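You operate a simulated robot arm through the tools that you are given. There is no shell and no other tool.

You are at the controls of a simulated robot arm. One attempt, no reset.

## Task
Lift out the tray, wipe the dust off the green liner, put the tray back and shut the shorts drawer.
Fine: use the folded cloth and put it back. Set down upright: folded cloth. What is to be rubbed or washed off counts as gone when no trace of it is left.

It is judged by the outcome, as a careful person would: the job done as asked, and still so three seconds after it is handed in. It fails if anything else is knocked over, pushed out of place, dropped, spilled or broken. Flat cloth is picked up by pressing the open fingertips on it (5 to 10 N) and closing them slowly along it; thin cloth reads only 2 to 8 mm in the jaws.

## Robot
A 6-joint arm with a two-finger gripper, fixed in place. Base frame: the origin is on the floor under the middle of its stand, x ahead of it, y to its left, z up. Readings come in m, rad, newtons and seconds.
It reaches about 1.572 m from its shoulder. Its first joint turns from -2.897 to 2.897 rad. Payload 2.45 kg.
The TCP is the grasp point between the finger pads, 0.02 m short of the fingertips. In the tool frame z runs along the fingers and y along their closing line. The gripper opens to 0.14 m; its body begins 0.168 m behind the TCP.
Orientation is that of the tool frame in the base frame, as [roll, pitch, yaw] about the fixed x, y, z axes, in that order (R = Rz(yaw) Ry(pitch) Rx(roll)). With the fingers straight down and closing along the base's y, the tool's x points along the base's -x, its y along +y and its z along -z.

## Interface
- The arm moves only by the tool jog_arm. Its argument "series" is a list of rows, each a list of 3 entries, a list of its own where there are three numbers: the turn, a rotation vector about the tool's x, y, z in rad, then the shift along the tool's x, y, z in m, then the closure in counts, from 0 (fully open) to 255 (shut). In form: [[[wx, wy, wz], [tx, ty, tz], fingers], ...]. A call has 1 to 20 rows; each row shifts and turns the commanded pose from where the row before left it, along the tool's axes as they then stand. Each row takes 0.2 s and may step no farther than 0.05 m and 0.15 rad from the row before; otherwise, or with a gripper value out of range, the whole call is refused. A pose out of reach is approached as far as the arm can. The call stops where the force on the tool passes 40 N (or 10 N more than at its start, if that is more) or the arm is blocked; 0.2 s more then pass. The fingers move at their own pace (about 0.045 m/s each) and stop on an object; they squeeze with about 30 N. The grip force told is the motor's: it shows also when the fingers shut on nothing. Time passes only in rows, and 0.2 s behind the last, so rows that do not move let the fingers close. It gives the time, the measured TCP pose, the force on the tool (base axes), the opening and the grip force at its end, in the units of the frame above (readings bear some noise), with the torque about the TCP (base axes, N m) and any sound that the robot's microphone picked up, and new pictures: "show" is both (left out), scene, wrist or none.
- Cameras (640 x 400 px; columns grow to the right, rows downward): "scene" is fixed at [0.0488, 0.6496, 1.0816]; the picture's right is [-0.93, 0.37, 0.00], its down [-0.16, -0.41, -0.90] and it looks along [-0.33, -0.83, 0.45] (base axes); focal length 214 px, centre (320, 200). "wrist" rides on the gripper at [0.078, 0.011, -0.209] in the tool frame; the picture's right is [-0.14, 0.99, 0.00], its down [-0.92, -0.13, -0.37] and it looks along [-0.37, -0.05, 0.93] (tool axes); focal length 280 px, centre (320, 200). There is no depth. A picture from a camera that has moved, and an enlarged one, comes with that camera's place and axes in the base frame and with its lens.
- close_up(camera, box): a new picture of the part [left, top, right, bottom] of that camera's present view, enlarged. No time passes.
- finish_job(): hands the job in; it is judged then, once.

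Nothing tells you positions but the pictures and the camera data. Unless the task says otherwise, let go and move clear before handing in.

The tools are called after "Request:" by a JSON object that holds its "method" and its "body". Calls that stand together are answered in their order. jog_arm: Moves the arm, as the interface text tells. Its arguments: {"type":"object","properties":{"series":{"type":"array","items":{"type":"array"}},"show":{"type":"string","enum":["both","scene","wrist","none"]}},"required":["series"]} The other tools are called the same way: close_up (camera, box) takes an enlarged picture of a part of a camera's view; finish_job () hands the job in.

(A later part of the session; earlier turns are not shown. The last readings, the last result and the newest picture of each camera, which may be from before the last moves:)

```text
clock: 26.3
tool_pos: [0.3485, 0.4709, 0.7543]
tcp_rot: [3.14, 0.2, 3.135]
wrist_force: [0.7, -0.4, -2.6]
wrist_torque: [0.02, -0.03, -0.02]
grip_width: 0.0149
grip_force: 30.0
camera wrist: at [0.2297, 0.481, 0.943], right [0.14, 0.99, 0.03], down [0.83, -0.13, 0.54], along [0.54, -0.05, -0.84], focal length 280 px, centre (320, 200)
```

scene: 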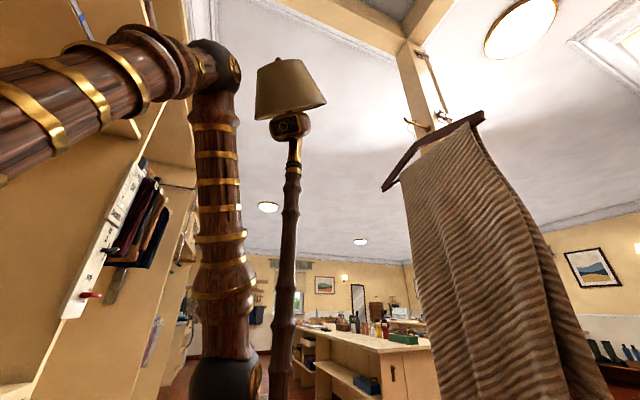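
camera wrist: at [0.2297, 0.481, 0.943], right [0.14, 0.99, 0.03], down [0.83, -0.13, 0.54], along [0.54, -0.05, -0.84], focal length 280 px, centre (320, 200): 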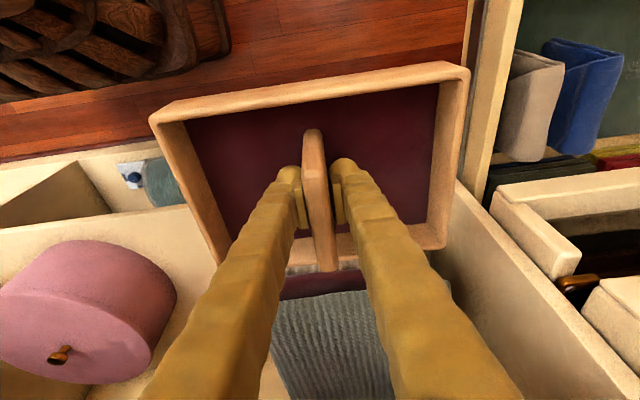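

Dust specks are partly visible on the liner at the picture's right edge. I'll raise the tray above shelf height now.

Request:
{"method": "jog_arm", "body": {"series": [[[0, 0, 0], [-0.004, 0, -0.02], 255], [[0, 0, 0], [-0.0068, 0, -0.0333], 255], [[0, 0, 0], [-0.0068, 0, -0.0333], 255], [[0, 0, 0], [-0.0068, 0, -0.0333], 255], [[0, 0, 0], [-0.0068, 0, -0.0333], 255], [[0, 0, 0], [-0.0068, 0, -0.0333], 255], [[0, 0, 0], [-0.0068, 0, -0.0333], 255], [[0, 0, 0], [-0.0068, 0, -0.0333], 255], [[0, 0, 0], [-0.0068, 0, -0.0333], 255]]}}

Request:
{"method": "close_up", "body": {"camera": "wrist", "box": [440, 0, 640, 150]}}

```text
clock: 27.6
tool_pos: [0.351, 0.4562, 0.8309]
tcp_rot: [-2.998, 0.119, 3.139]
wrist_force: [-0.4, -0.5, -3.1]
wrist_torque: [0.03, -0.06, 0.0]
grip_width: 0.0153
grip_force: 29.7
stopped in row 6: the arm was blocked; the commanded pose is now the measured one
camera wrist: at [0.249, 0.496, 1.0234], right [0.16, 0.98, -0.12], down [0.87, -0.08, 0.49], along [0.47, -0.18, -0.86], focal length 280 px, centre (320, 200)
```

scene: 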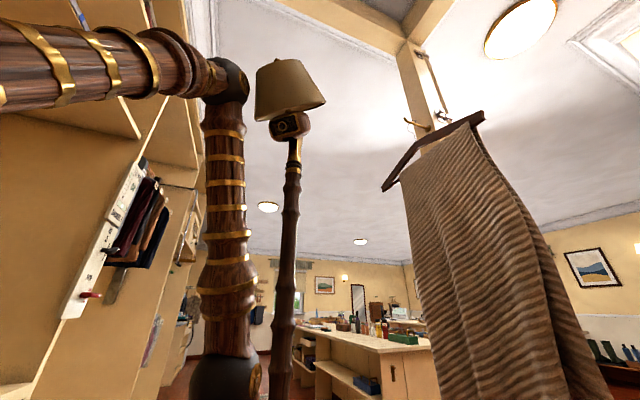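
wrist: 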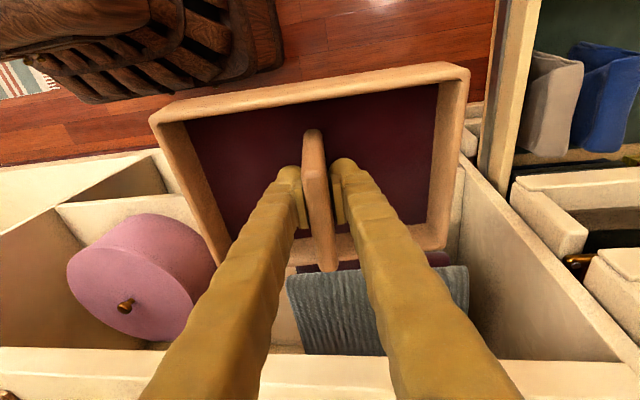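

```text
2.67 times, centred on (540, 75) of wrist
camera zoom: at [0.249, 0.496, 1.0234], right [0.16, 0.98, -0.12], down [0.87, -0.08, 0.49], along [0.47, -0.18, -0.86], focal length 748 px, centre (-267, 533)
```

zoom: 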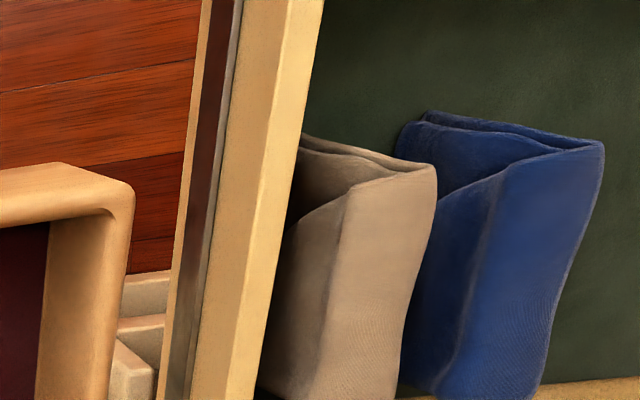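

The elbow brushed the lamp again because the tilted wrist sits at too large an azimuth. I'll back down, re-level, and move to a smaller azimuth (lower y) before rising.

Request:
{"method": "jog_arm", "body": {"series": [[[-0.036, -0.01, 0], [0, 0, 0.02], 255], [[-0.036, -0.01, 0], [0, 0, 0.02], 255], [[-0.036, -0.01, 0], [0, 0, 0.02], 255], [[-0.036, -0.01, 0], [0, 0, 0.02], 255], [[0, 0, 0], [-0.003, -0.03, 0], 255], [[0, 0, 0], [-0.003, -0.03, 0], 255], [[0, 0, 0], [-0.003, -0.03, 0], 255], [[0, 0, 0], [-0.003, -0.03, 0], 255]]}}

```text
clock: 29.4
tool_pos: [0.376, 0.3336, 0.7581]
tcp_rot: [3.139, 0.159, -3.14]
wrist_force: [-0.2, 0.2, -3.2]
wrist_torque: [0.02, -0.04, -0.03]
grip_width: 0.0149
grip_force: 29.9
out of reach, approached as far as the arm can: row 8
camera wrist: at [0.2659, 0.3432, 0.9506], right [0.13, 0.99, 0.02], down [0.85, -0.13, 0.51], along [0.51, -0.05, -0.86], focal length 280 px, centre (320, 200)
```

scene: 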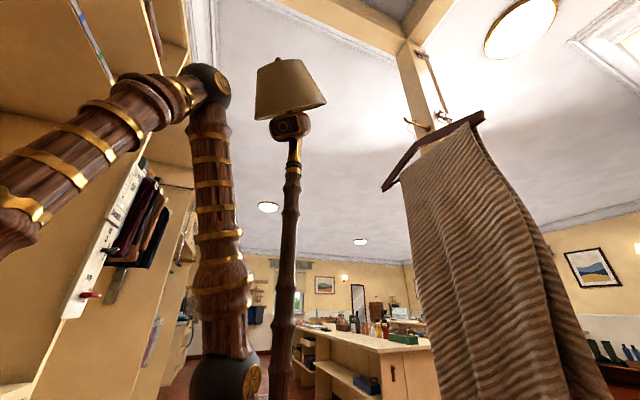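
wrist: 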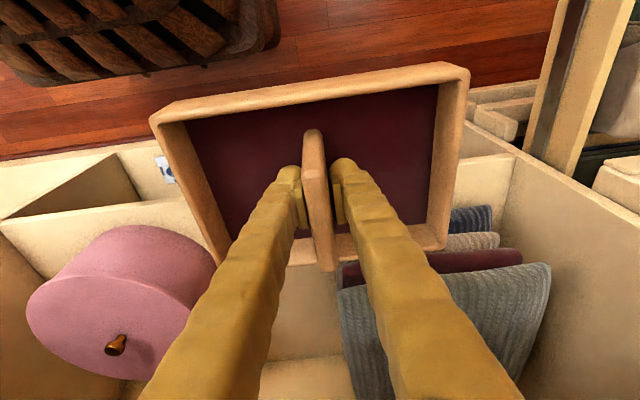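

At this position I have more clearance from the lamp. I'll straighten the hand a little (tray is empty) and rise straight up.

Request:
{"method": "jog_arm", "body": {"series": [[[0, 0.05, 0], [-0.003, 0.003, -0.03], 255], [[0, 0.05, 0], [-0.003, 0.003, -0.03], 255], [[0, 0.05, 0], [0, 0.003, -0.03], 255], [[0, 0, 0], [0, 0.003, -0.03], 255], [[0, 0, 0], [0, 0.003, -0.03], 255]]}}

```text
clock: 30.6
tool_pos: [0.37, 0.3478, 0.9052]
tcp_rot: [3.135, 0.013, -3.139]
wrist_force: [-0.5, 0.7, -1.7]
wrist_torque: [-0.01, -0.01, 0.03]
grip_width: 0.0149
grip_force: 30.4
camera wrist: at [0.2895, 0.3567, 1.1136], right [0.14, 0.99, 0.01], down [0.92, -0.13, 0.38], along [0.38, -0.05, -0.93], focal length 280 px, centre (320, 200)
```

scene: 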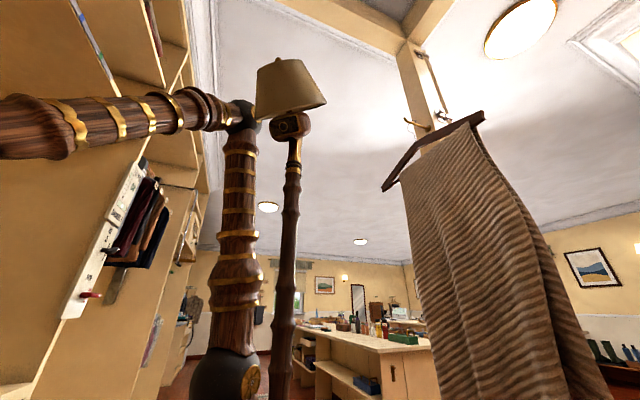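
wrist: 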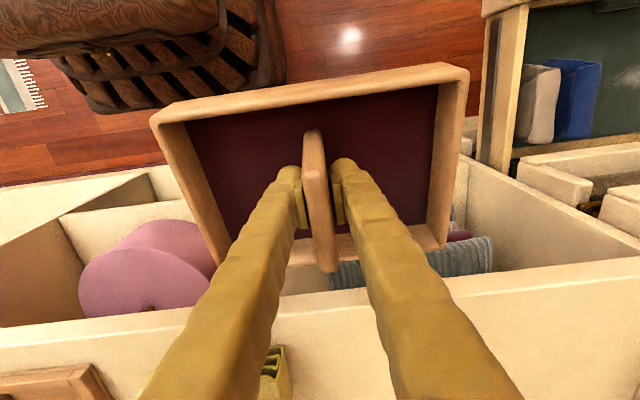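

Past the lamp. I'll continue up so the tray clears the shelf (≈0.90) and then look at the shelf.

Request:
{"method": "jog_arm", "body": {"series": [[[0, 0, 0], [0, 0.003, -0.03], 255], [[0, 0, 0], [0, 0.003, -0.03], 255], [[0, 0, 0], [0, 0.003, -0.03], 255], [[0, 0, 0], [0, 0.003, -0.03], 255], [[0, 0, 0], [0, 0.003, -0.03], 255]]}}

Request:
{"method": "close_up", "body": {"camera": "wrist", "box": [440, 0, 640, 150]}}

```text
clock: 31.9
tool_pos: [0.3682, 0.3605, 1.0585]
tcp_rot: [3.136, 0.013, -3.14]
wrist_force: [-0.3, -0.8, -2.7]
wrist_torque: [0.03, 0.02, -0.02]
grip_width: 0.0151
grip_force: 30.0
camera wrist: at [0.2878, 0.3698, 1.2647], right [0.14, 0.99, 0.01], down [0.92, -0.13, 0.38], along [0.38, -0.05, -0.93], focal length 280 px, centre (320, 200)
```

scene: 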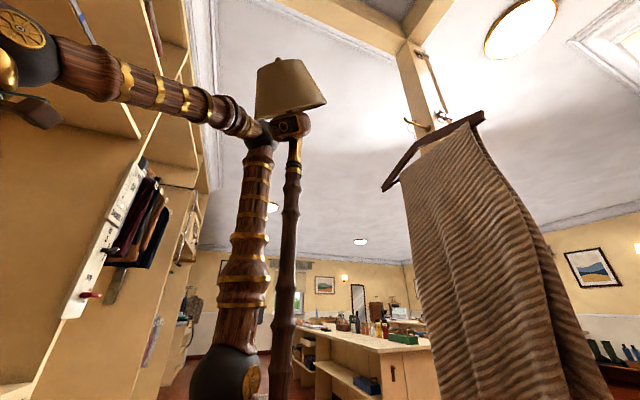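
wrist: 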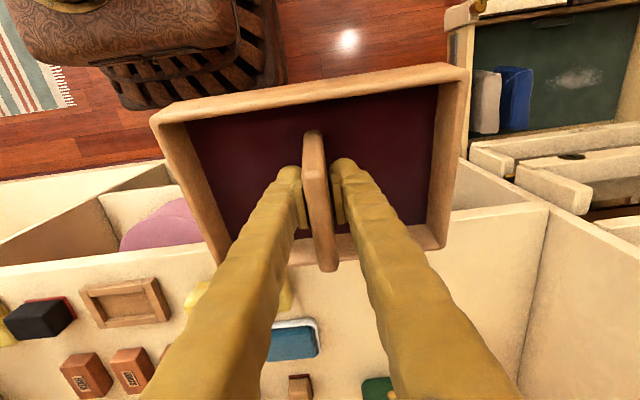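

```text
2.67 times, centred on (540, 75) of wrist
camera zoom: at [0.2878, 0.3698, 1.2647], right [0.14, 0.99, 0.01], down [0.92, -0.13, 0.38], along [0.38, -0.05, -0.93], focal length 748 px, centre (-267, 533)
```

zoom: 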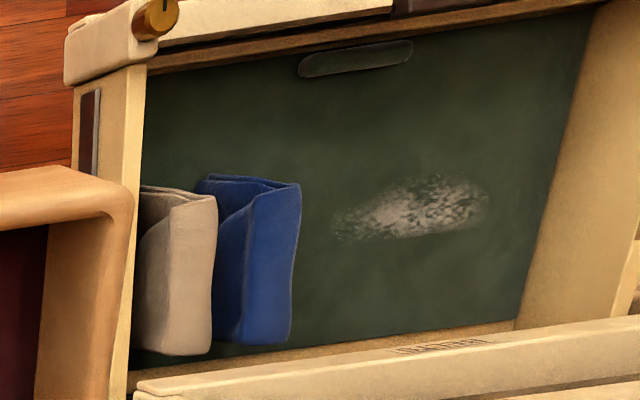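

The dust patch is clear now: roughly x 0.34–0.40, y 0.96–1.12 on the liner. Next I level the tray and carry it over the free shelf area.

Request:
{"method": "jog_arm", "body": {"series": [[[0, -0.095, 0], [-0.01, 0.01, 0], 255], [[0, -0.094, 0], [-0.02, 0.015, 0], 255], [[0, 0, 0], [-0.0294, 0.022, 0.006], 255], [[0, 0, 0], [-0.0294, 0.022, 0.006], 255], [[0, 0, 0], [-0.0294, 0.022, 0.006], 255], [[0, 0, 0], [-0.0294, 0.022, 0.006], 255], [[0, 0, 0], [-0.0294, 0.022, 0.006], 255], [[0, 0, 0], [-0.0294, 0.022, 0.006], 255], [[0, 0, 0], [-0.0294, 0.01, 0.006], 255]]}}

```text
clock: 33.9
tool_pos: [0.6068, 0.53, 1.0601]
tcp_rot: [3.137, 0.2, -3.141]
wrist_force: [-0.7, 0.4, -2.5]
wrist_torque: [0.02, 0.02, 0.03]
grip_width: 0.0149
grip_force: 29.6
camera wrist: at [0.4897, 0.5378, 1.2474], right [0.13, 0.99, 0.03], down [0.83, -0.13, 0.54], along [0.54, -0.05, -0.84], focal length 280 px, centre (320, 200)
```

scene: 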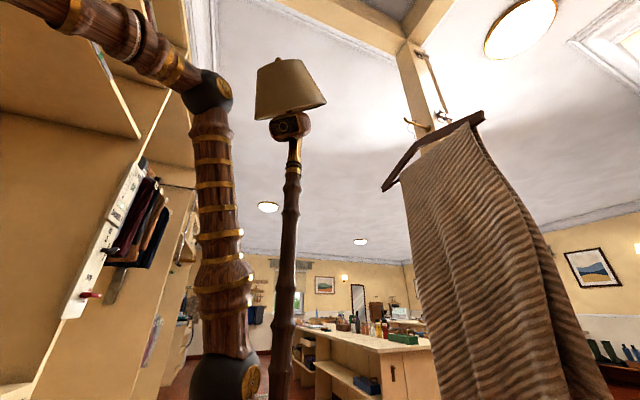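
wrist: 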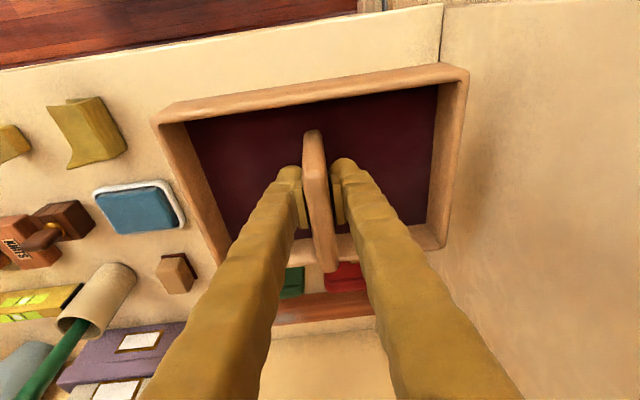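

Hovering over the free shelf area. I'll lower the tray gently until it touches.

Request:
{"method": "jog_arm", "body": {"series": [[[0, 0, 0], [0.004, 0, 0.0196], 255], [[0, 0, 0], [0.004, 0, 0.0196], 255], [[0, 0, 0], [0.004, 0, 0.0196], 255], [[0, 0, 0], [0.002, 0, 0.0098], 255], [[0, 0, 0], [0.002, 0, 0.0098], 255], [[0, 0, 0], [0, 0, 0], 255]], "show": "wrist"}}

```text
clock: 35.2
tool_pos: [0.609, 0.5298, 0.9806]
tcp_rot: [3.136, 0.199, -3.141]
wrist_force: [-0.4, 0.1, -2.7]
wrist_torque: [0.02, 0.01, -0.03]
grip_width: 0.0151
grip_force: 30.4
camera wrist: at [0.49, 0.5379, 1.1682], right [0.13, 0.99, 0.03], down [0.83, -0.13, 0.54], along [0.54, -0.05, -0.84], focal length 280 px, centre (320, 200)
```

wrist: 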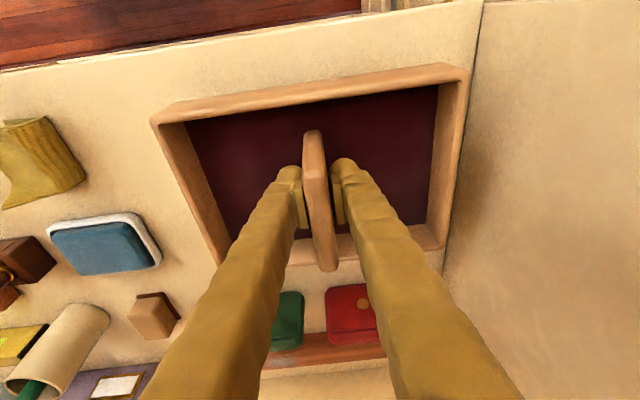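

Request:
{"method": "jog_arm", "body": {"series": [[[0, 0, 0], [0.001, 0, 0.0049], 255], [[0, 0, 0], [0.001, 0, 0.0049], 255], [[0, 0, 0], [0.001, 0, 0.0049], 255], [[0, 0, 0], [0, 0, 0], 255]], "show": "none"}}

```text
clock: 36.2
tool_pos: [0.6085, 0.5303, 0.965]
tcp_rot: [3.137, 0.202, -3.141]
wrist_force: [-0.2, 0.6, -3.1]
wrist_torque: [0.0, 0.0, -0.01]
grip_width: 0.0149
grip_force: 30.4
```

The tray still hangs freely; I'll keep lowering in small steps until the weight comes off.

Request:
{"method": "jog_arm", "body": {"series": [[[0, 0, 0], [0.001, 0, 0.0049], 255], [[0, 0, 0], [0.001, 0, 0.0049], 255], [[0, 0, 0], [0, 0, 0], 255]], "show": "none"}}

Request:
{"method": "jog_arm", "body": {"series": [[[0, 0, 0], [0.0006, 0, 0.003], 255], [[0, 0, 0], [0.0006, 0, 0.003], 255], [[0, 0, 0], [0, 0, 0], 255]], "show": "wrist"}}

```text
clock: 37.0
tool_pos: [0.6085, 0.53, 0.9558]
tcp_rot: [3.136, 0.202, -3.141]
wrist_force: [-0.2, 1.1, -3.5]
wrist_torque: [-0.01, -0.01, -0.01]
grip_width: 0.015
grip_force: 30.4
```

```text
clock: 37.9
tool_pos: [0.6092, 0.5293, 0.9505]
tcp_rot: [3.136, 0.199, -3.14]
wrist_force: [-0.3, 0.4, -2.7]
wrist_torque: [-0.01, 0.05, 0.01]
grip_width: 0.0147
grip_force: 30.0
camera wrist: at [0.4902, 0.5381, 1.1371], right [0.13, 0.99, 0.03], down [0.83, -0.13, 0.54], along [0.54, -0.05, -0.84], focal length 280 px, centre (320, 200)
```

wrist: 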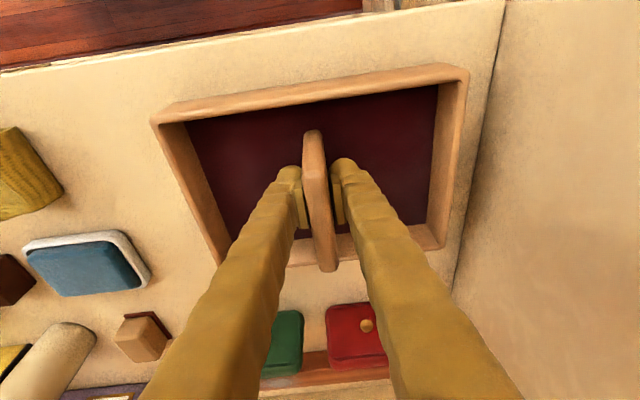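

Request:
{"method": "jog_arm", "body": {"series": [[[0, 0, 0], [0.0008, 0, 0.004], 255], [[0, 0, 0], [0.0008, 0, 0.004], 255], [[0, 0, 0], [0, 0, 0], 255]], "show": "none"}}

Request:
{"method": "jog_arm", "body": {"series": [[[0, 0, 0], [0.0008, 0, 0.004], 255], [[0, 0, 0], [0.0008, 0, 0.004], 255], [[0, 0, 0], [0, 0, 0], 255]], "show": "wrist"}}

```text
clock: 38.6
tool_pos: [0.6083, 0.5288, 0.94]
tcp_rot: [3.134, 0.202, 3.141]
wrist_force: [5.6, 1.0, 25.9]
wrist_torque: [0.01, -0.17, 0.0]
grip_width: 0.0152
grip_force: 29.6
```

```text
clock: 39.5
tool_pos: [0.6087, 0.5289, 0.9328]
tcp_rot: [3.137, 0.203, -3.138]
wrist_force: [2.5, -5.1, 21.9]
wrist_torque: [-0.05, -0.16, 0.01]
grip_width: 0.0148
grip_force: 29.7
camera wrist: at [0.4897, 0.5383, 1.1202], right [0.13, 0.99, 0.03], down [0.83, -0.13, 0.55], along [0.54, -0.05, -0.84], focal length 280 px, centre (320, 200)
```

wrist: 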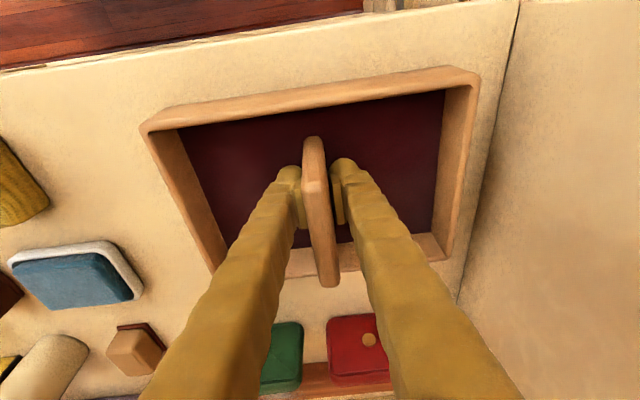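

The tray has touched down (contact near z≈0.943). I'll relieve the pressure slightly, open and back straight off.

Request:
{"method": "jog_arm", "body": {"series": [[[0, 0, 0], [-0.0008, 0, -0.004], 255], [[0, 0, 0], [-0.0004, 0, -0.002], 255], [[0, 0, 0], [0, 0, 0], 110], [[0, 0, 0], [0, 0, 0], 110], [[0, 0, 0], [0, 0, 0], 110], [[0, 0, 0], [0, 0, 0], 110], [[0, 0, 0], [0, 0, 0], 110]], "show": "wrist"}}

```text
clock: 41.0
tool_pos: [0.6079, 0.5306, 0.9385]
tcp_rot: [3.135, 0.202, -3.14]
wrist_force: [0.1, 0.1, 0.5]
wrist_torque: [-0.02, 0.02, 0.0]
grip_width: 0.0796
grip_force: 0.0
camera wrist: at [0.4895, 0.5387, 1.1271], right [0.13, 0.99, 0.03], down [0.83, -0.13, 0.54], along [0.54, -0.05, -0.84], focal length 280 px, centre (320, 200)
```

wrist: 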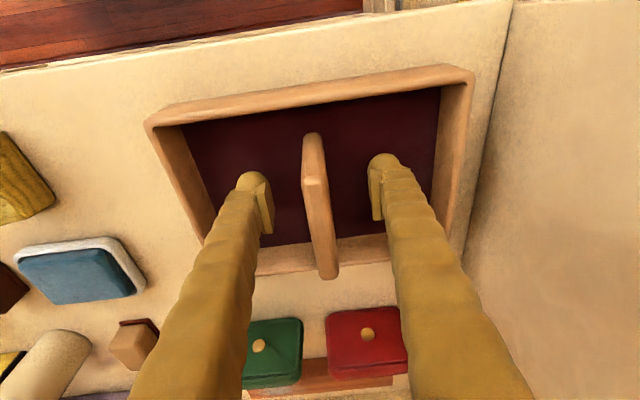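

Tray rests on the shelf. I'll rise and then move over the yellow cloths for a look.

Request:
{"method": "jog_arm", "body": {"series": [[[0, 0, 0], [-0.006, 0, -0.0294], 110], [[0, 0, 0], [-0.006, 0, -0.0294], 110], [[0, 0, 0], [-0.006, 0, -0.0294], 110], [[0, 0, 0], [-0.006, 0, -0.0294], 60], [[0, 0.1, 0], [0.01, -0.04, 0], 0], [[0, 0.1, 0], [0.01, -0.045, 0], 0], [[0, 0, 0], [0.01, -0.045, 0], 0], [[0, 0, 0], [0.01, -0.045, 0], 0]], "show": "wrist"}}

Request:
{"method": "close_up", "body": {"camera": "wrist", "box": [0, 140, 320, 340]}}

```text
clock: 42.9
tool_pos: [0.5705, 0.3554, 1.0541]
tcp_rot: [3.136, 0.001, -3.139]
wrist_force: [0.9, 0.2, -0.4]
wrist_torque: [0.03, 0.01, -0.03]
grip_width: 0.14
grip_force: 0.1
camera wrist: at [0.492, 0.3622, 1.2612], right [0.13, 0.99, 0.0], down [0.92, -0.13, 0.37], along [0.37, -0.05, -0.93], focal length 280 px, centre (320, 200)
```

wrist: 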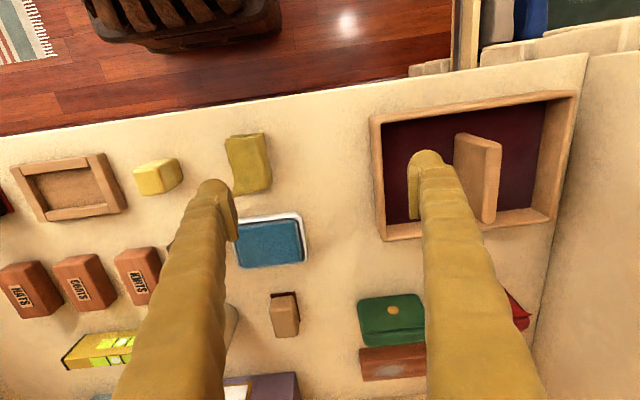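

```text
2.00 times, centred on (160, 240) of wrist
camera zoom: at [0.492, 0.3622, 1.2612], right [0.13, 0.99, 0.0], down [0.92, -0.13, 0.37], along [0.37, -0.05, -0.93], focal length 561 px, centre (640, 120)
```

zoom: 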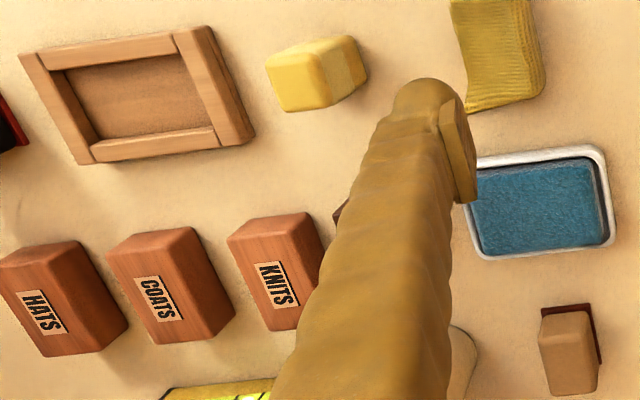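

Request:
{"method": "close_up", "body": {"camera": "wrist", "box": [190, 110, 330, 210]}}

Request:
{"method": "jog_arm", "body": {"series": [[[0, 0, 0], [0.01, -0.045, -0.01], 0], [[0, 0, 0], [0.01, -0.045, -0.01], 0], [[0, 0, 0], [0.005, -0.045, 0], 0], [[0, 0, 0], [0.005, -0.045, 0], 0], [[0, 0, 0], [0.005, -0.045, 0], 0]], "show": "wrist"}}

```text
4.00 times, centred on (260, 160) of wrist
camera zoom: at [0.492, 0.3622, 1.2612], right [0.13, 0.99, 0.0], down [0.92, -0.13, 0.37], along [0.37, -0.05, -0.93], focal length 1122 px, centre (560, 360)
```

zoom: 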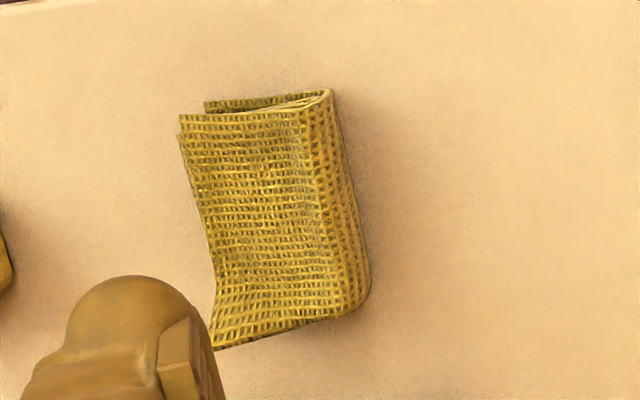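

```text
clock: 44.0
tool_pos: [0.5319, 0.126, 1.0725]
tcp_rot: [3.136, 0.003, -3.14]
wrist_force: [-0.2, -0.6, 0.4]
wrist_torque: [0.01, 0.02, 0.0]
grip_width: 0.1398
grip_force: 0.1
camera wrist: at [0.453, 0.1357, 1.2799], right [0.14, 0.99, 0.01], down [0.92, -0.13, 0.37], along [0.37, -0.05, -0.93], focal length 280 px, centre (320, 200)
```

wrist: 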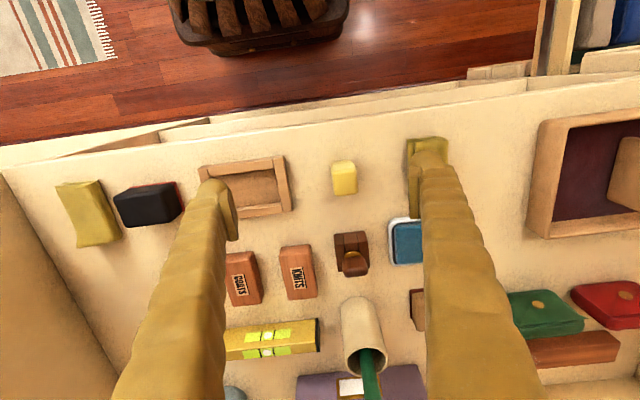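

Request:
{"method": "close_up", "body": {"camera": "wrist", "box": [30, 160, 200, 270]}}

Request:
{"method": "close_up", "body": {"camera": "wrist", "box": [180, 130, 460, 330]}}

```text
3.64 times, centred on (115, 215) of wrist
camera zoom: at [0.453, 0.1357, 1.2799], right [0.14, 0.99, 0.01], down [0.92, -0.13, 0.37], along [0.37, -0.05, -0.93], focal length 1020 px, centre (1066, 146)
```

zoom: 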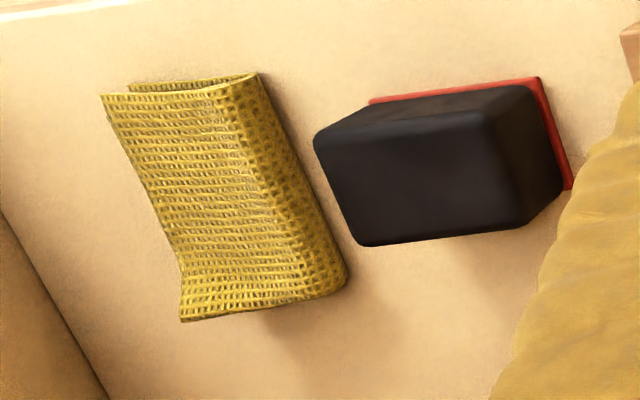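

```text
2.00 times, centred on (320, 230) of wrist
camera zoom: at [0.453, 0.1357, 1.2799], right [0.14, 0.99, 0.01], down [0.92, -0.13, 0.37], along [0.37, -0.05, -0.93], focal length 561 px, centre (320, 140)
```

zoom: 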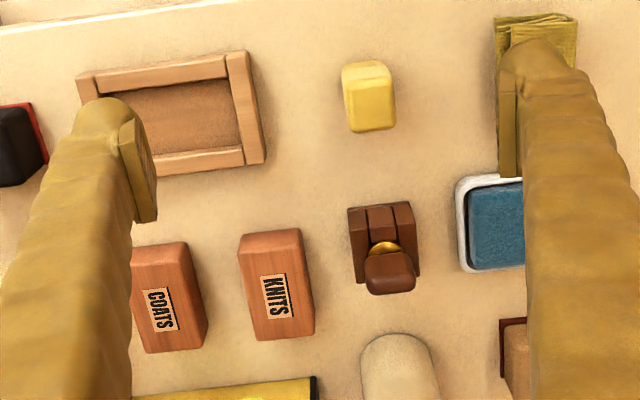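

There are two similar yellow cloths: one at about (0.57, 0.26) and one at about (0.57, -0.20). I'll take a nearer look at the far one before choosing.

Request:
{"method": "jog_arm", "body": {"series": [[[0, 0, 0], [0, -0.045, 0], 0], [[0, 0, 0], [0, -0.045, 0], 0], [[0, 0, 0], [0, -0.045, 0], 0], [[0, 0, 0], [0, -0.045, 0], 0], [[0, 0, 0], [0, -0.045, 0], 0], [[0, 0, 0], [0, -0.04, 0.01], 0]]}}

Request:
{"method": "close_up", "body": {"camera": "wrist", "box": [220, 100, 430, 250]}}

```text
clock: 45.5
tool_pos: [0.5336, -0.1346, 1.0641]
tcp_rot: [3.137, 0.002, 3.141]
wrist_force: [-0.4, 1.0, 0.8]
wrist_torque: [-0.01, -0.02, 0.02]
grip_width: 0.1399
grip_force: 0.1
camera wrist: at [0.4551, -0.1271, 1.2708], right [0.14, 0.99, 0.01], down [0.92, -0.13, 0.37], along [0.37, -0.05, -0.93], focal length 280 px, centre (320, 200)
```

scene: 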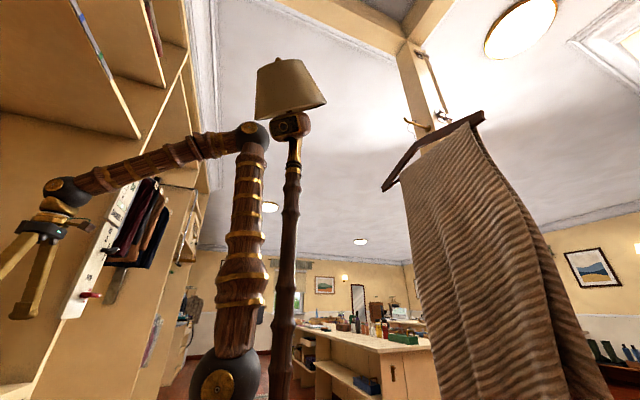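
wrist: 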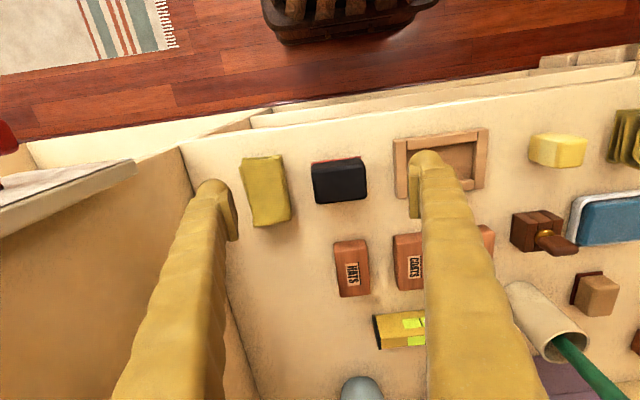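

```text
2.67 times, centred on (325, 175) of wrist
camera zoom: at [0.4551, -0.1271, 1.2708], right [0.14, 0.99, 0.01], down [0.92, -0.13, 0.37], along [0.37, -0.05, -0.93], focal length 748 px, centre (307, 267)
```

zoom: 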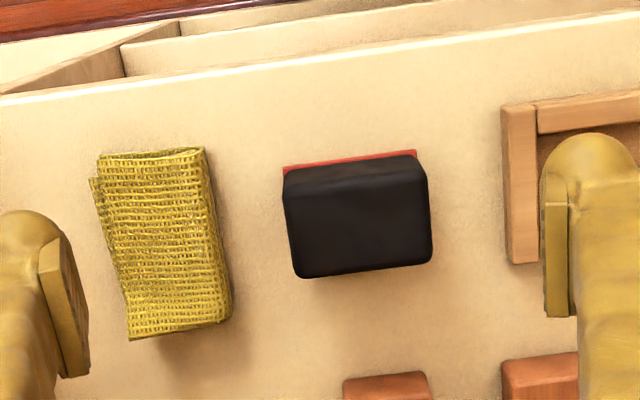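

Request:
{"method": "close_up", "body": {"camera": "wrist", "box": [560, 90, 640, 180]}}

Request:
{"method": "close_up", "body": {"camera": "wrist", "box": [220, 130, 310, 240]}}

```text
4.44 times, centred on (600, 135) of wrist
camera zoom: at [0.4551, -0.1271, 1.2708], right [0.14, 0.99, 0.01], down [0.92, -0.13, 0.37], along [0.37, -0.05, -0.93], focal length 1246 px, centre (-924, 489)
```

zoom: 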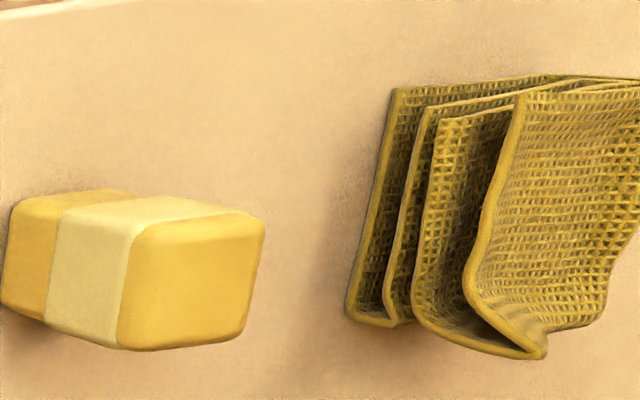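

```text
3.64 times, centred on (265, 185) of wrist
camera zoom: at [0.4551, -0.1271, 1.2708], right [0.14, 0.99, 0.01], down [0.92, -0.13, 0.37], along [0.37, -0.05, -0.93], focal length 1020 px, centre (520, 254)
```

zoom: 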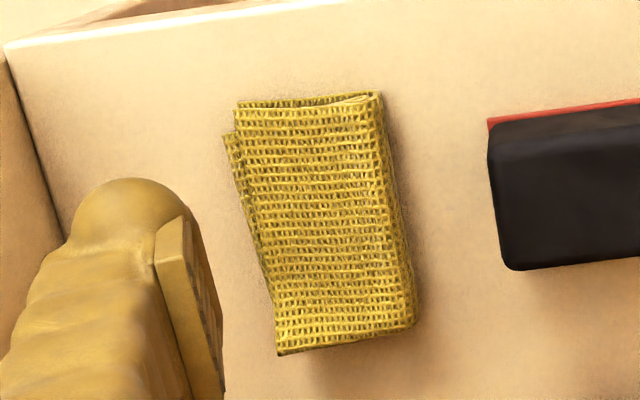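

Both cloths look alike; the thicker multi-layer folded one is at about (0.57, 0.26). I'll use that one, so I move back over it.

Request:
{"method": "jog_arm", "body": {"series": [[[0, 0, 0], [0, 0.044, 0], 40], [[0, 0, 0], [0, 0.044, 0], 40], [[0, 0, 0], [0, 0.044, 0], 40], [[0, 0, 0], [0, 0.044, 0], 40], [[0, 0, 0], [0, 0.044, 0], 40], [[0, 0, 0], [0, 0.044, 0], 40], [[0, 0, 0], [0, 0.044, 0], 40], [[0, 0, 0], [0, 0.044, 0], 40], [[0, 0, 0], [0, 0.044, 0], 40]], "show": "wrist"}}

Request:
{"method": "close_up", "body": {"camera": "wrist", "box": [240, 100, 420, 220]}}

```text
clock: 47.5
tool_pos: [0.535, 0.2626, 1.0648]
tcp_rot: [3.137, 0.003, -3.14]
wrist_force: [0.8, 0.4, -0.1]
wrist_torque: [-0.02, 0.02, -0.01]
grip_width: 0.118
grip_force: 0.1
camera wrist: at [0.4566, 0.2708, 1.2714], right [0.14, 0.99, 0.01], down [0.92, -0.13, 0.37], along [0.37, -0.05, -0.93], focal length 280 px, centre (320, 200)
```

wrist: 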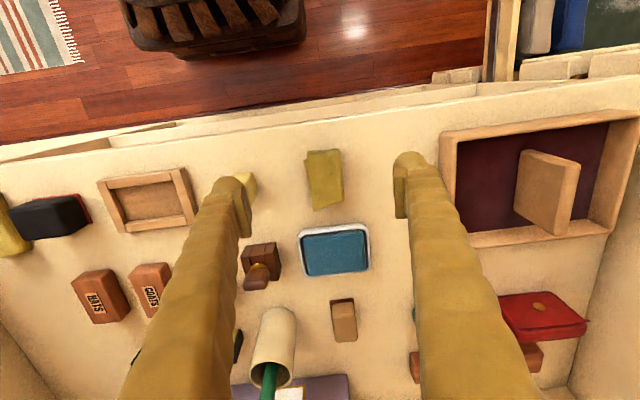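

```text
3.33 times, centred on (330, 160) of wrist
camera zoom: at [0.4566, 0.2708, 1.2714], right [0.14, 0.99, 0.01], down [0.92, -0.13, 0.37], along [0.37, -0.05, -0.93], focal length 935 px, centre (287, 333)
```

zoom: 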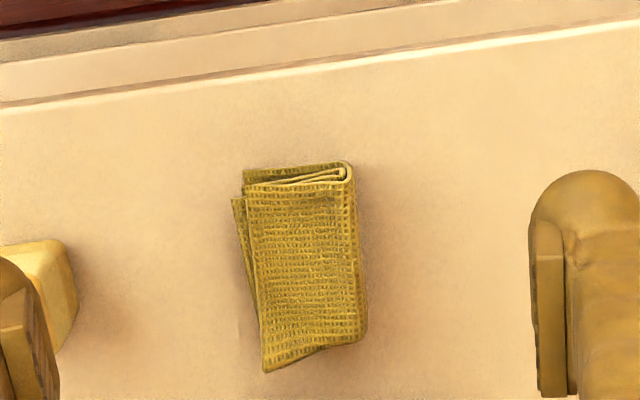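

The cloth's top is about x 0.533–0.605, y 0.241–0.284. I'll tilt the hand as before and descend around it with the fingers on its ±y sides.

Request:
{"method": "jog_arm", "body": {"series": [[[0, -0.1, 0], [-0.017, 0, 0], 118], [[0, -0.1, 0], [-0.017, 0, 0], 118], [[0, 0, 0], [0.0068, 0, 0.0333], 118], [[0, 0, 0], [0.0068, 0, 0.0333], 118], [[0, 0, 0], [0.006, 0, 0.0294], 118], [[0, 0, 0], [0, 0, 0], 118]], "show": "wrist"}}

Request:
{"method": "close_up", "body": {"camera": "wrist", "box": [220, 100, 420, 240]}}

```text
clock: 48.9
tool_pos: [0.5684, 0.2616, 0.9679]
tcp_rot: [3.138, 0.203, -3.141]
wrist_force: [0.0, -0.5, 0.1]
wrist_torque: [0.01, -0.02, 0.04]
grip_width: 0.0754
grip_force: 0.1
camera wrist: at [0.4498, 0.27, 1.1558], right [0.13, 0.99, 0.03], down [0.83, -0.13, 0.55], along [0.54, -0.05, -0.84], focal length 280 px, centre (320, 200)
```

wrist: 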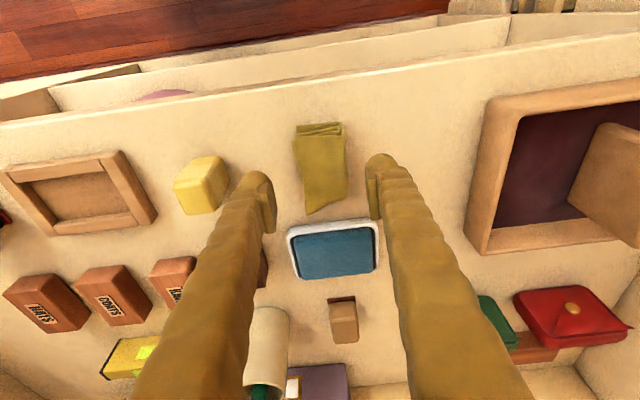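

```text
2.86 times, centred on (320, 170) of wrist
camera zoom: at [0.4498, 0.27, 1.1558], right [0.13, 0.99, 0.03], down [0.83, -0.13, 0.55], along [0.54, -0.05, -0.84], focal length 801 px, centre (320, 286)
```

zoom: 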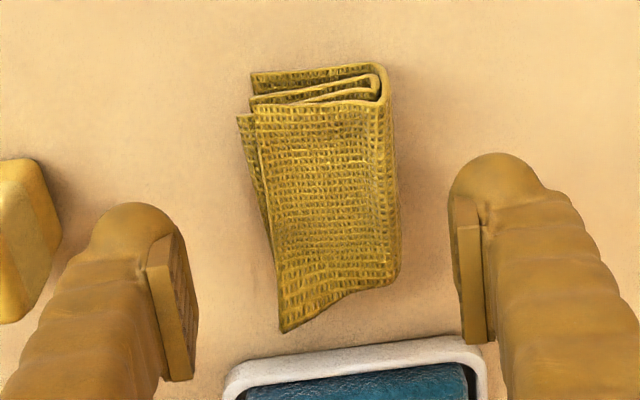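

The cloth is centred between the pads. I'll descend in small steps and feel for the shelf.

Request:
{"method": "jog_arm", "body": {"series": [[[0, 0, 0], [0.004, 0.0015, 0.0196], 118], [[0, 0, 0], [0.002, 0, 0.0098], 118], [[0, 0, 0], [0.0008, 0, 0.0039], 118], [[0, 0, 0], [0, 0, 0], 118]], "show": "none"}}

Request:
{"method": "jog_arm", "body": {"series": [[[0, 0, 0], [0.0004, 0, 0.002], 118], [[0, 0, 0], [0.0004, 0, 0.002], 118], [[0, 0, 0], [0, 0, 0], 118]], "show": "wrist"}}

```text
clock: 49.9
tool_pos: [0.5683, 0.263, 0.9335]
tcp_rot: [3.137, 0.202, -3.138]
wrist_force: [-0.4, -0.2, -0.1]
wrist_torque: [0.01, 0.01, 0.01]
grip_width: 0.0753
grip_force: 0.0
```

```text
clock: 50.6
tool_pos: [0.5686, 0.2635, 0.9308]
tcp_rot: [3.137, 0.202, -3.139]
wrist_force: [-0.4, -1.0, -0.3]
wrist_torque: [0.02, -0.01, -0.01]
grip_width: 0.0753
grip_force: 0.0
camera wrist: at [0.4491, 0.2711, 1.1186], right [0.13, 0.99, 0.03], down [0.83, -0.13, 0.54], along [0.54, -0.05, -0.84], focal length 280 px, centre (320, 200)
```

wrist: 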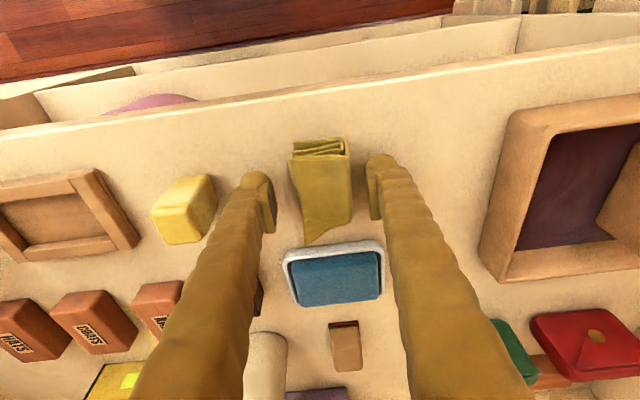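

Request:
{"method": "jog_arm", "body": {"series": [[[0, 0, 0], [0.0004, 0, 0.002], 118], [[0, 0, 0], [0.0004, 0, 0.002], 118], [[0, 0, 0], [0.0004, 0, 0.002], 118], [[0, 0, 0], [0, 0, 0], 118]], "show": "none"}}

Request:
{"method": "jog_arm", "body": {"series": [[[0, 0, 0], [0.0004, 0, 0.002], 118], [[0, 0, 0], [0.0004, 0, 0.002], 118], [[0, 0, 0], [0, 0, 0], 118]], "show": "none"}}

```text
clock: 51.6
tool_pos: [0.5672, 0.2627, 0.9242]
tcp_rot: [3.136, 0.2, -3.139]
wrist_force: [0.4, 0.6, 0.1]
wrist_torque: [0.02, -0.02, 0.02]
grip_width: 0.0751
grip_force: 0.0
```

```text
clock: 52.5
tool_pos: [0.568, 0.2616, 0.9213]
tcp_rot: [3.135, 0.203, -3.14]
wrist_force: [-0.6, -0.2, 2.1]
wrist_torque: [-0.13, 0.03, -0.06]
grip_width: 0.075
grip_force: 0.1
```

Fingertips touched the shelf at z≈0.9215. I'll lift 5 mm and close slowly on the cloth, monitoring the grip force.

Request:
{"method": "jog_arm", "body": {"series": [[[0, 0, 0], [-0.001, 0.001, -0.0049], 118], [[0, 0, 0], [0, 0, 0], 160], [[0, 0, 0], [0, 0, 0], 170], [[0, 0, 0], [0, 0, 0], 175], [[0, 0, 0], [0, 0, 0], 180], [[0, 0, 0], [0, 0, 0], 185], [[0, 0, 0], [0, 0, 0], 185]], "show": "wrist"}}

Request:
{"method": "close_up", "body": {"camera": "wrist", "box": [240, 120, 400, 240]}}

```text
clock: 54.0
tool_pos: [0.5677, 0.2626, 0.9251]
tcp_rot: [3.135, 0.201, -3.14]
wrist_force: [-0.1, 1.7, 2.0]
wrist_torque: [-0.01, -0.01, -0.02]
grip_width: 0.0448
grip_force: 30.2
camera wrist: at [0.4496, 0.2719, 1.1133], right [0.13, 0.99, 0.03], down [0.83, -0.13, 0.54], along [0.54, -0.05, -0.84], focal length 280 px, centre (320, 200)
```

wrist: 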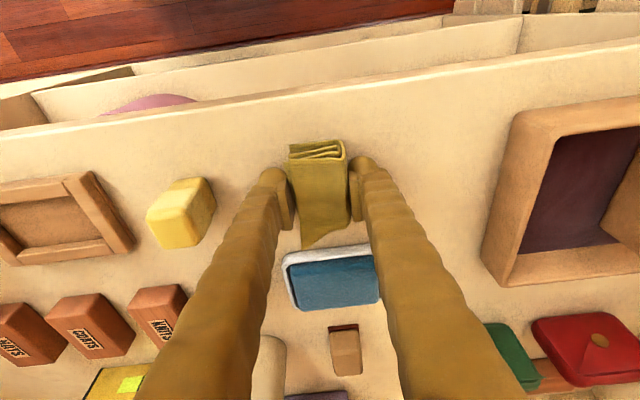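

```text
3.33 times, centred on (320, 180) of wrist
camera zoom: at [0.4496, 0.2719, 1.1133], right [0.13, 0.99, 0.03], down [0.83, -0.13, 0.54], along [0.54, -0.05, -0.84], focal length 935 px, centre (320, 267)
```

zoom: 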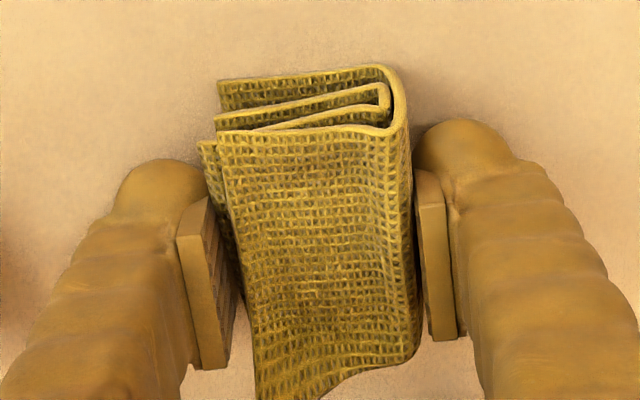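

The cloth behaves as a firm pad, gripped at 45 mm. I'll lift it and check that it holds.

Request:
{"method": "jog_arm", "body": {"series": [[[0, 0, 0], [-0.001, 0, -0.0049], 255], [[0, 0, 0], [-0.002, 0, -0.0098], 255], [[0, 0, 0], [-0.004, 0, -0.0196], 255], [[0, 0, 0], [-0.006, 0, -0.0294], 255], [[0, 0, 0], [-0.006, 0, -0.0294], 255]], "show": "wrist"}}

Request:
{"method": "close_up", "body": {"camera": "wrist", "box": [240, 120, 400, 240]}}

```text
clock: 55.2
tool_pos: [0.5685, 0.2599, 1.0177]
tcp_rot: [3.135, 0.2, -3.14]
wrist_force: [1.2, 0.3, -1.0]
wrist_torque: [-0.01, 0.01, 0.01]
grip_width: 0.0447
grip_force: 30.0
camera wrist: at [0.45, 0.2698, 1.206], right [0.13, 0.99, 0.03], down [0.83, -0.13, 0.54], along [0.54, -0.05, -0.84], focal length 280 px, centre (320, 200)
```

wrist: 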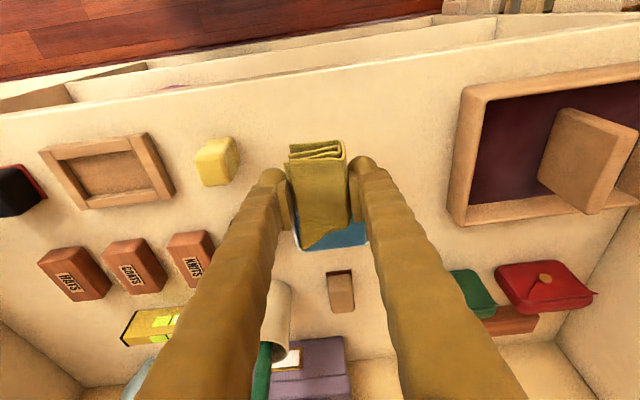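

```text
3.33 times, centred on (320, 180) of wrist
camera zoom: at [0.45, 0.2698, 1.206], right [0.13, 0.99, 0.03], down [0.83, -0.13, 0.54], along [0.54, -0.05, -0.84], focal length 935 px, centre (320, 267)
```

zoom: 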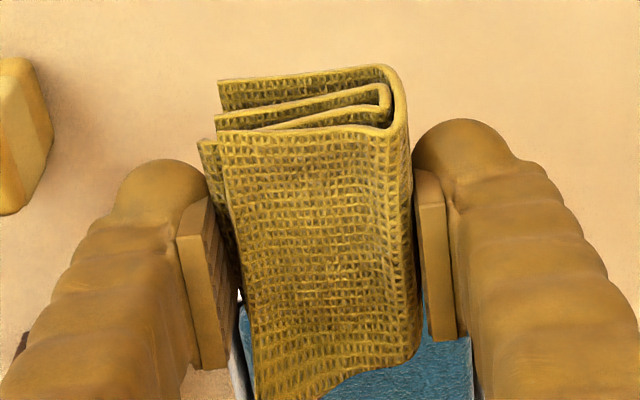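

Held firmly. Now back out of the bay and down past the lamp along the safe route.

Request:
{"method": "jog_arm", "body": {"series": [[[0, 0.04, 0], [0.036, 0.016, -0.008], 255], [[0, 0.04, 0], [0.036, 0.016, -0.006], 255], [[0, 0.04, 0], [0.036, 0.016, -0.004], 255], [[0, 0.04, 0], [0.036, 0.016, -0.002], 255], [[0, 0.04, 0], [0.036, 0.016, 0], 255], [[0, 0, 0], [0, 0, 0.033], 255], [[0, 0, 0], [0, 0, 0.033], 255], [[0, 0, 0], [0, 0, 0.033], 255], [[0, 0, 0], [0, 0, 0.033], 255]]}}

```text
clock: 57.2
tool_pos: [0.3859, 0.342, 0.8867]
tcp_rot: [3.135, 0.002, -3.139]
wrist_force: [-0.2, -0.1, -0.3]
wrist_torque: [0.01, 0.01, -0.01]
grip_width: 0.045
grip_force: 30.0
camera wrist: at [0.3078, 0.3512, 1.0937], right [0.14, 0.99, 0.01], down [0.92, -0.13, 0.37], along [0.37, -0.04, -0.93], focal length 280 px, centre (320, 200)
```

scene: 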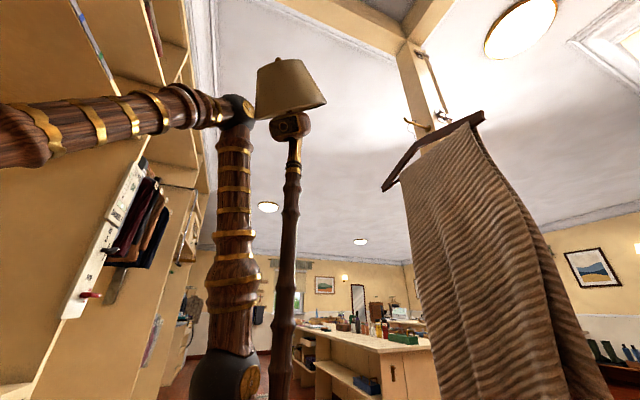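
wrist: 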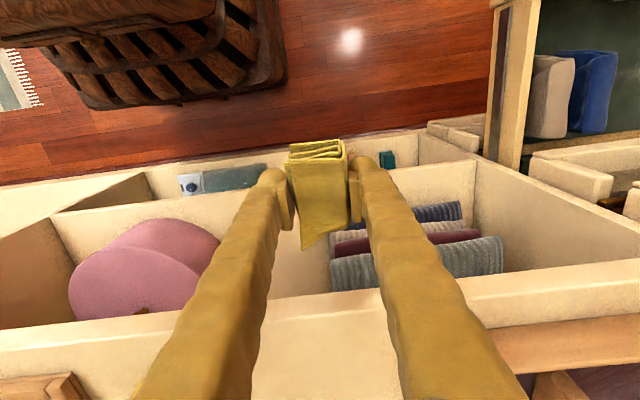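

Request:
{"method": "jog_arm", "body": {"series": [[[0, 0, 0], [0, 0, 0.033], 255], [[0, 0, 0], [0, 0, 0.033], 255], [[0, 0, 0], [0, 0.01, 0.033], 255], [[0, 0, 0], [0, 0.02, 0.03], 255], [[0, 0, 0], [0, 0.02, 0.03], 255], [[0, 0, 0], [0, 0.02, 0.02], 255], [[0, -0.05, 0], [0.01, 0.04, 0], 255], [[0, -0.05, 0], [0.01, 0.04, 0], 255], [[0, -0.05, 0], [0.01, 0.04, 0], 255], [[0, -0.05, 0], [0.01, 0.04, 0], 255], [[0, 0, 0], [0.01, 0.04, -0.01], 255], [[0, 0, 0], [0.01, 0.04, -0.01], 255]]}}

```text
clock: 59.9
tool_pos: [0.3217, 0.6549, 0.719]
tcp_rot: [3.138, 0.203, -3.14]
wrist_force: [0.4, -0.2, -0.3]
wrist_torque: [-0.01, 0.01, -0.03]
grip_width: 0.0451
grip_force: 29.9
camera wrist: at [0.2035, 0.6632, 0.9071], right [0.13, 0.99, 0.03], down [0.83, -0.13, 0.55], along [0.54, -0.05, -0.84], focal length 280 px, centre (320, 200)
```

scene: 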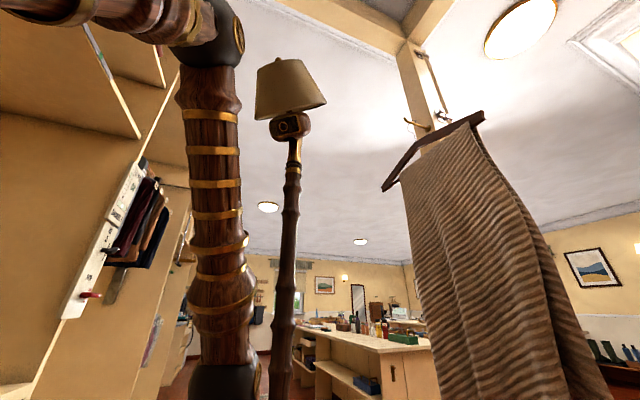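
wrist: 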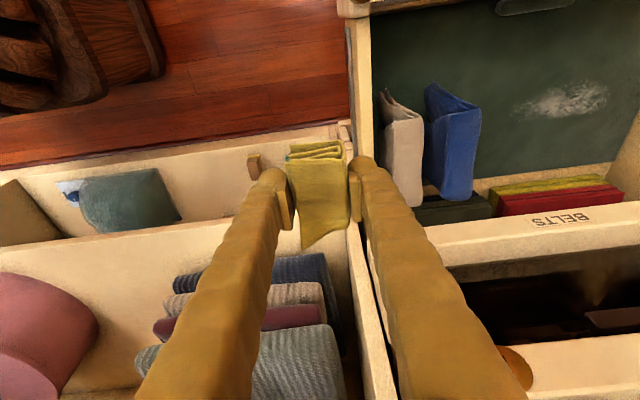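

I can see the dust patch on the liner clearly. Continue over the drawer.

Request:
{"method": "jog_arm", "body": {"series": [[[0, 0, 0], [0, 0.042, 0], 255], [[0, 0, 0], [0, 0.042, 0], 255], [[0, 0, 0], [0, 0.042, 0], 255], [[0, 0, 0], [0, 0.042, 0], 255], [[0, 0, 0], [0, 0.042, 0], 255], [[0, 0, 0], [0, 0.042, 0], 255], [[0, 0, 0], [0, 0.042, 0], 255]], "show": "wrist"}}

Request:
{"method": "close_up", "body": {"camera": "wrist", "box": [220, 40, 460, 230]}}

```text
clock: 61.5
tool_pos: [0.3239, 0.946, 0.7216]
tcp_rot: [3.136, 0.2, -3.14]
wrist_force: [-0.7, -1.1, 0.2]
wrist_torque: [0.0, -0.01, 0.02]
grip_width: 0.0448
grip_force: 30.5
camera wrist: at [0.2046, 0.9544, 0.91], right [0.13, 0.99, 0.03], down [0.83, -0.13, 0.54], along [0.54, -0.05, -0.84], focal length 280 px, centre (320, 200)
```

wrist: 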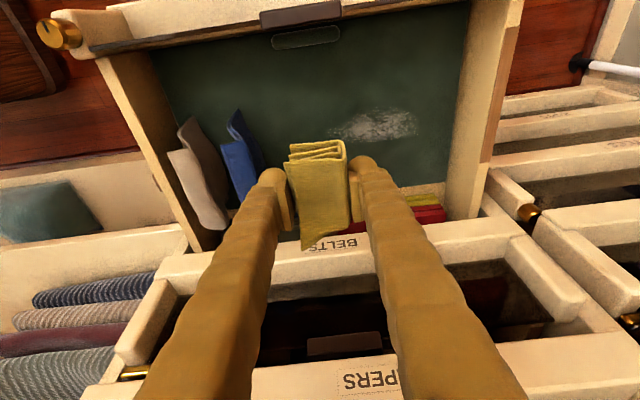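

```text
2.11 times, centred on (340, 135) of wrist
camera zoom: at [0.2046, 0.9544, 0.91], right [0.13, 0.99, 0.03], down [0.83, -0.13, 0.54], along [0.54, -0.05, -0.84], focal length 590 px, centre (278, 337)
```

zoom: 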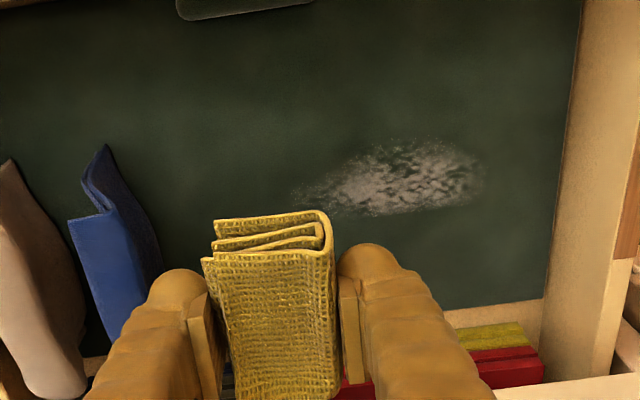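

Dust spans about x 0.325–0.39, y 0.955–1.105. I'll come down at its left end and feel for the liner.

Request:
{"method": "jog_arm", "body": {"series": [[[0, 0, 0], [-0.0021, 0.005, 0.031], 255], [[0, 0, 0], [-0.0021, 0.005, 0.031], 255], [[0, 0, 0], [-0.0021, 0.005, 0.031], 255], [[0, 0, 0], [-0.0021, 0.005, 0.031], 255], [[0, 0, 0], [0.0056, 0, 0.0278], 255], [[0, 0, 0], [0.0056, 0, 0.0278], 255], [[0, 0, 0], [0.0036, 0, 0.0176], 255], [[0, 0, 0], [0, 0, 0], 255]], "show": "wrist"}}

Request:
{"method": "jog_arm", "body": {"series": [[[0, 0, 0], [0.0006, 0, 0.0029], 255], [[0, 0, 0], [0.0006, 0, 0.0029], 255], [[0, 0, 0], [0, 0, 0], 255]], "show": "none"}}

```text
clock: 63.2
tool_pos: [0.3557, 0.9694, 0.5296]
tcp_rot: [3.139, 0.2, -3.14]
wrist_force: [-0.1, 0.0, -0.6]
wrist_torque: [0.02, 0.04, -0.01]
grip_width: 0.0449
grip_force: 30.4
camera wrist: at [0.2362, 0.9776, 0.7179], right [0.13, 0.99, 0.03], down [0.83, -0.13, 0.54], along [0.54, -0.05, -0.84], focal length 280 px, centre (320, 200)
```

wrist: 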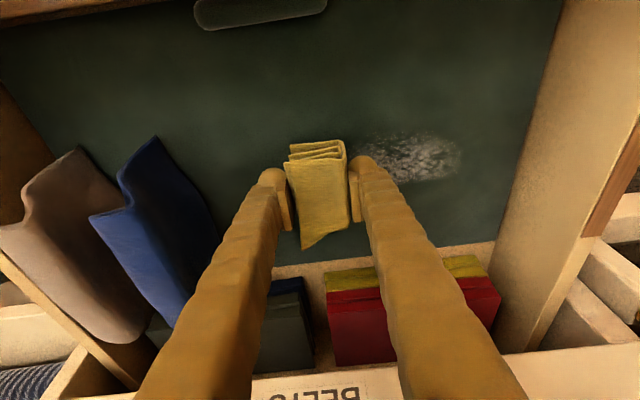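

```text
clock: 64.0
tool_pos: [0.3549, 0.9685, 0.5235]
tcp_rot: [3.137, 0.202, -3.141]
wrist_force: [0.3, 0.6, -1.1]
wrist_torque: [0.0, -0.01, -0.02]
grip_width: 0.0449
grip_force: 29.8
```

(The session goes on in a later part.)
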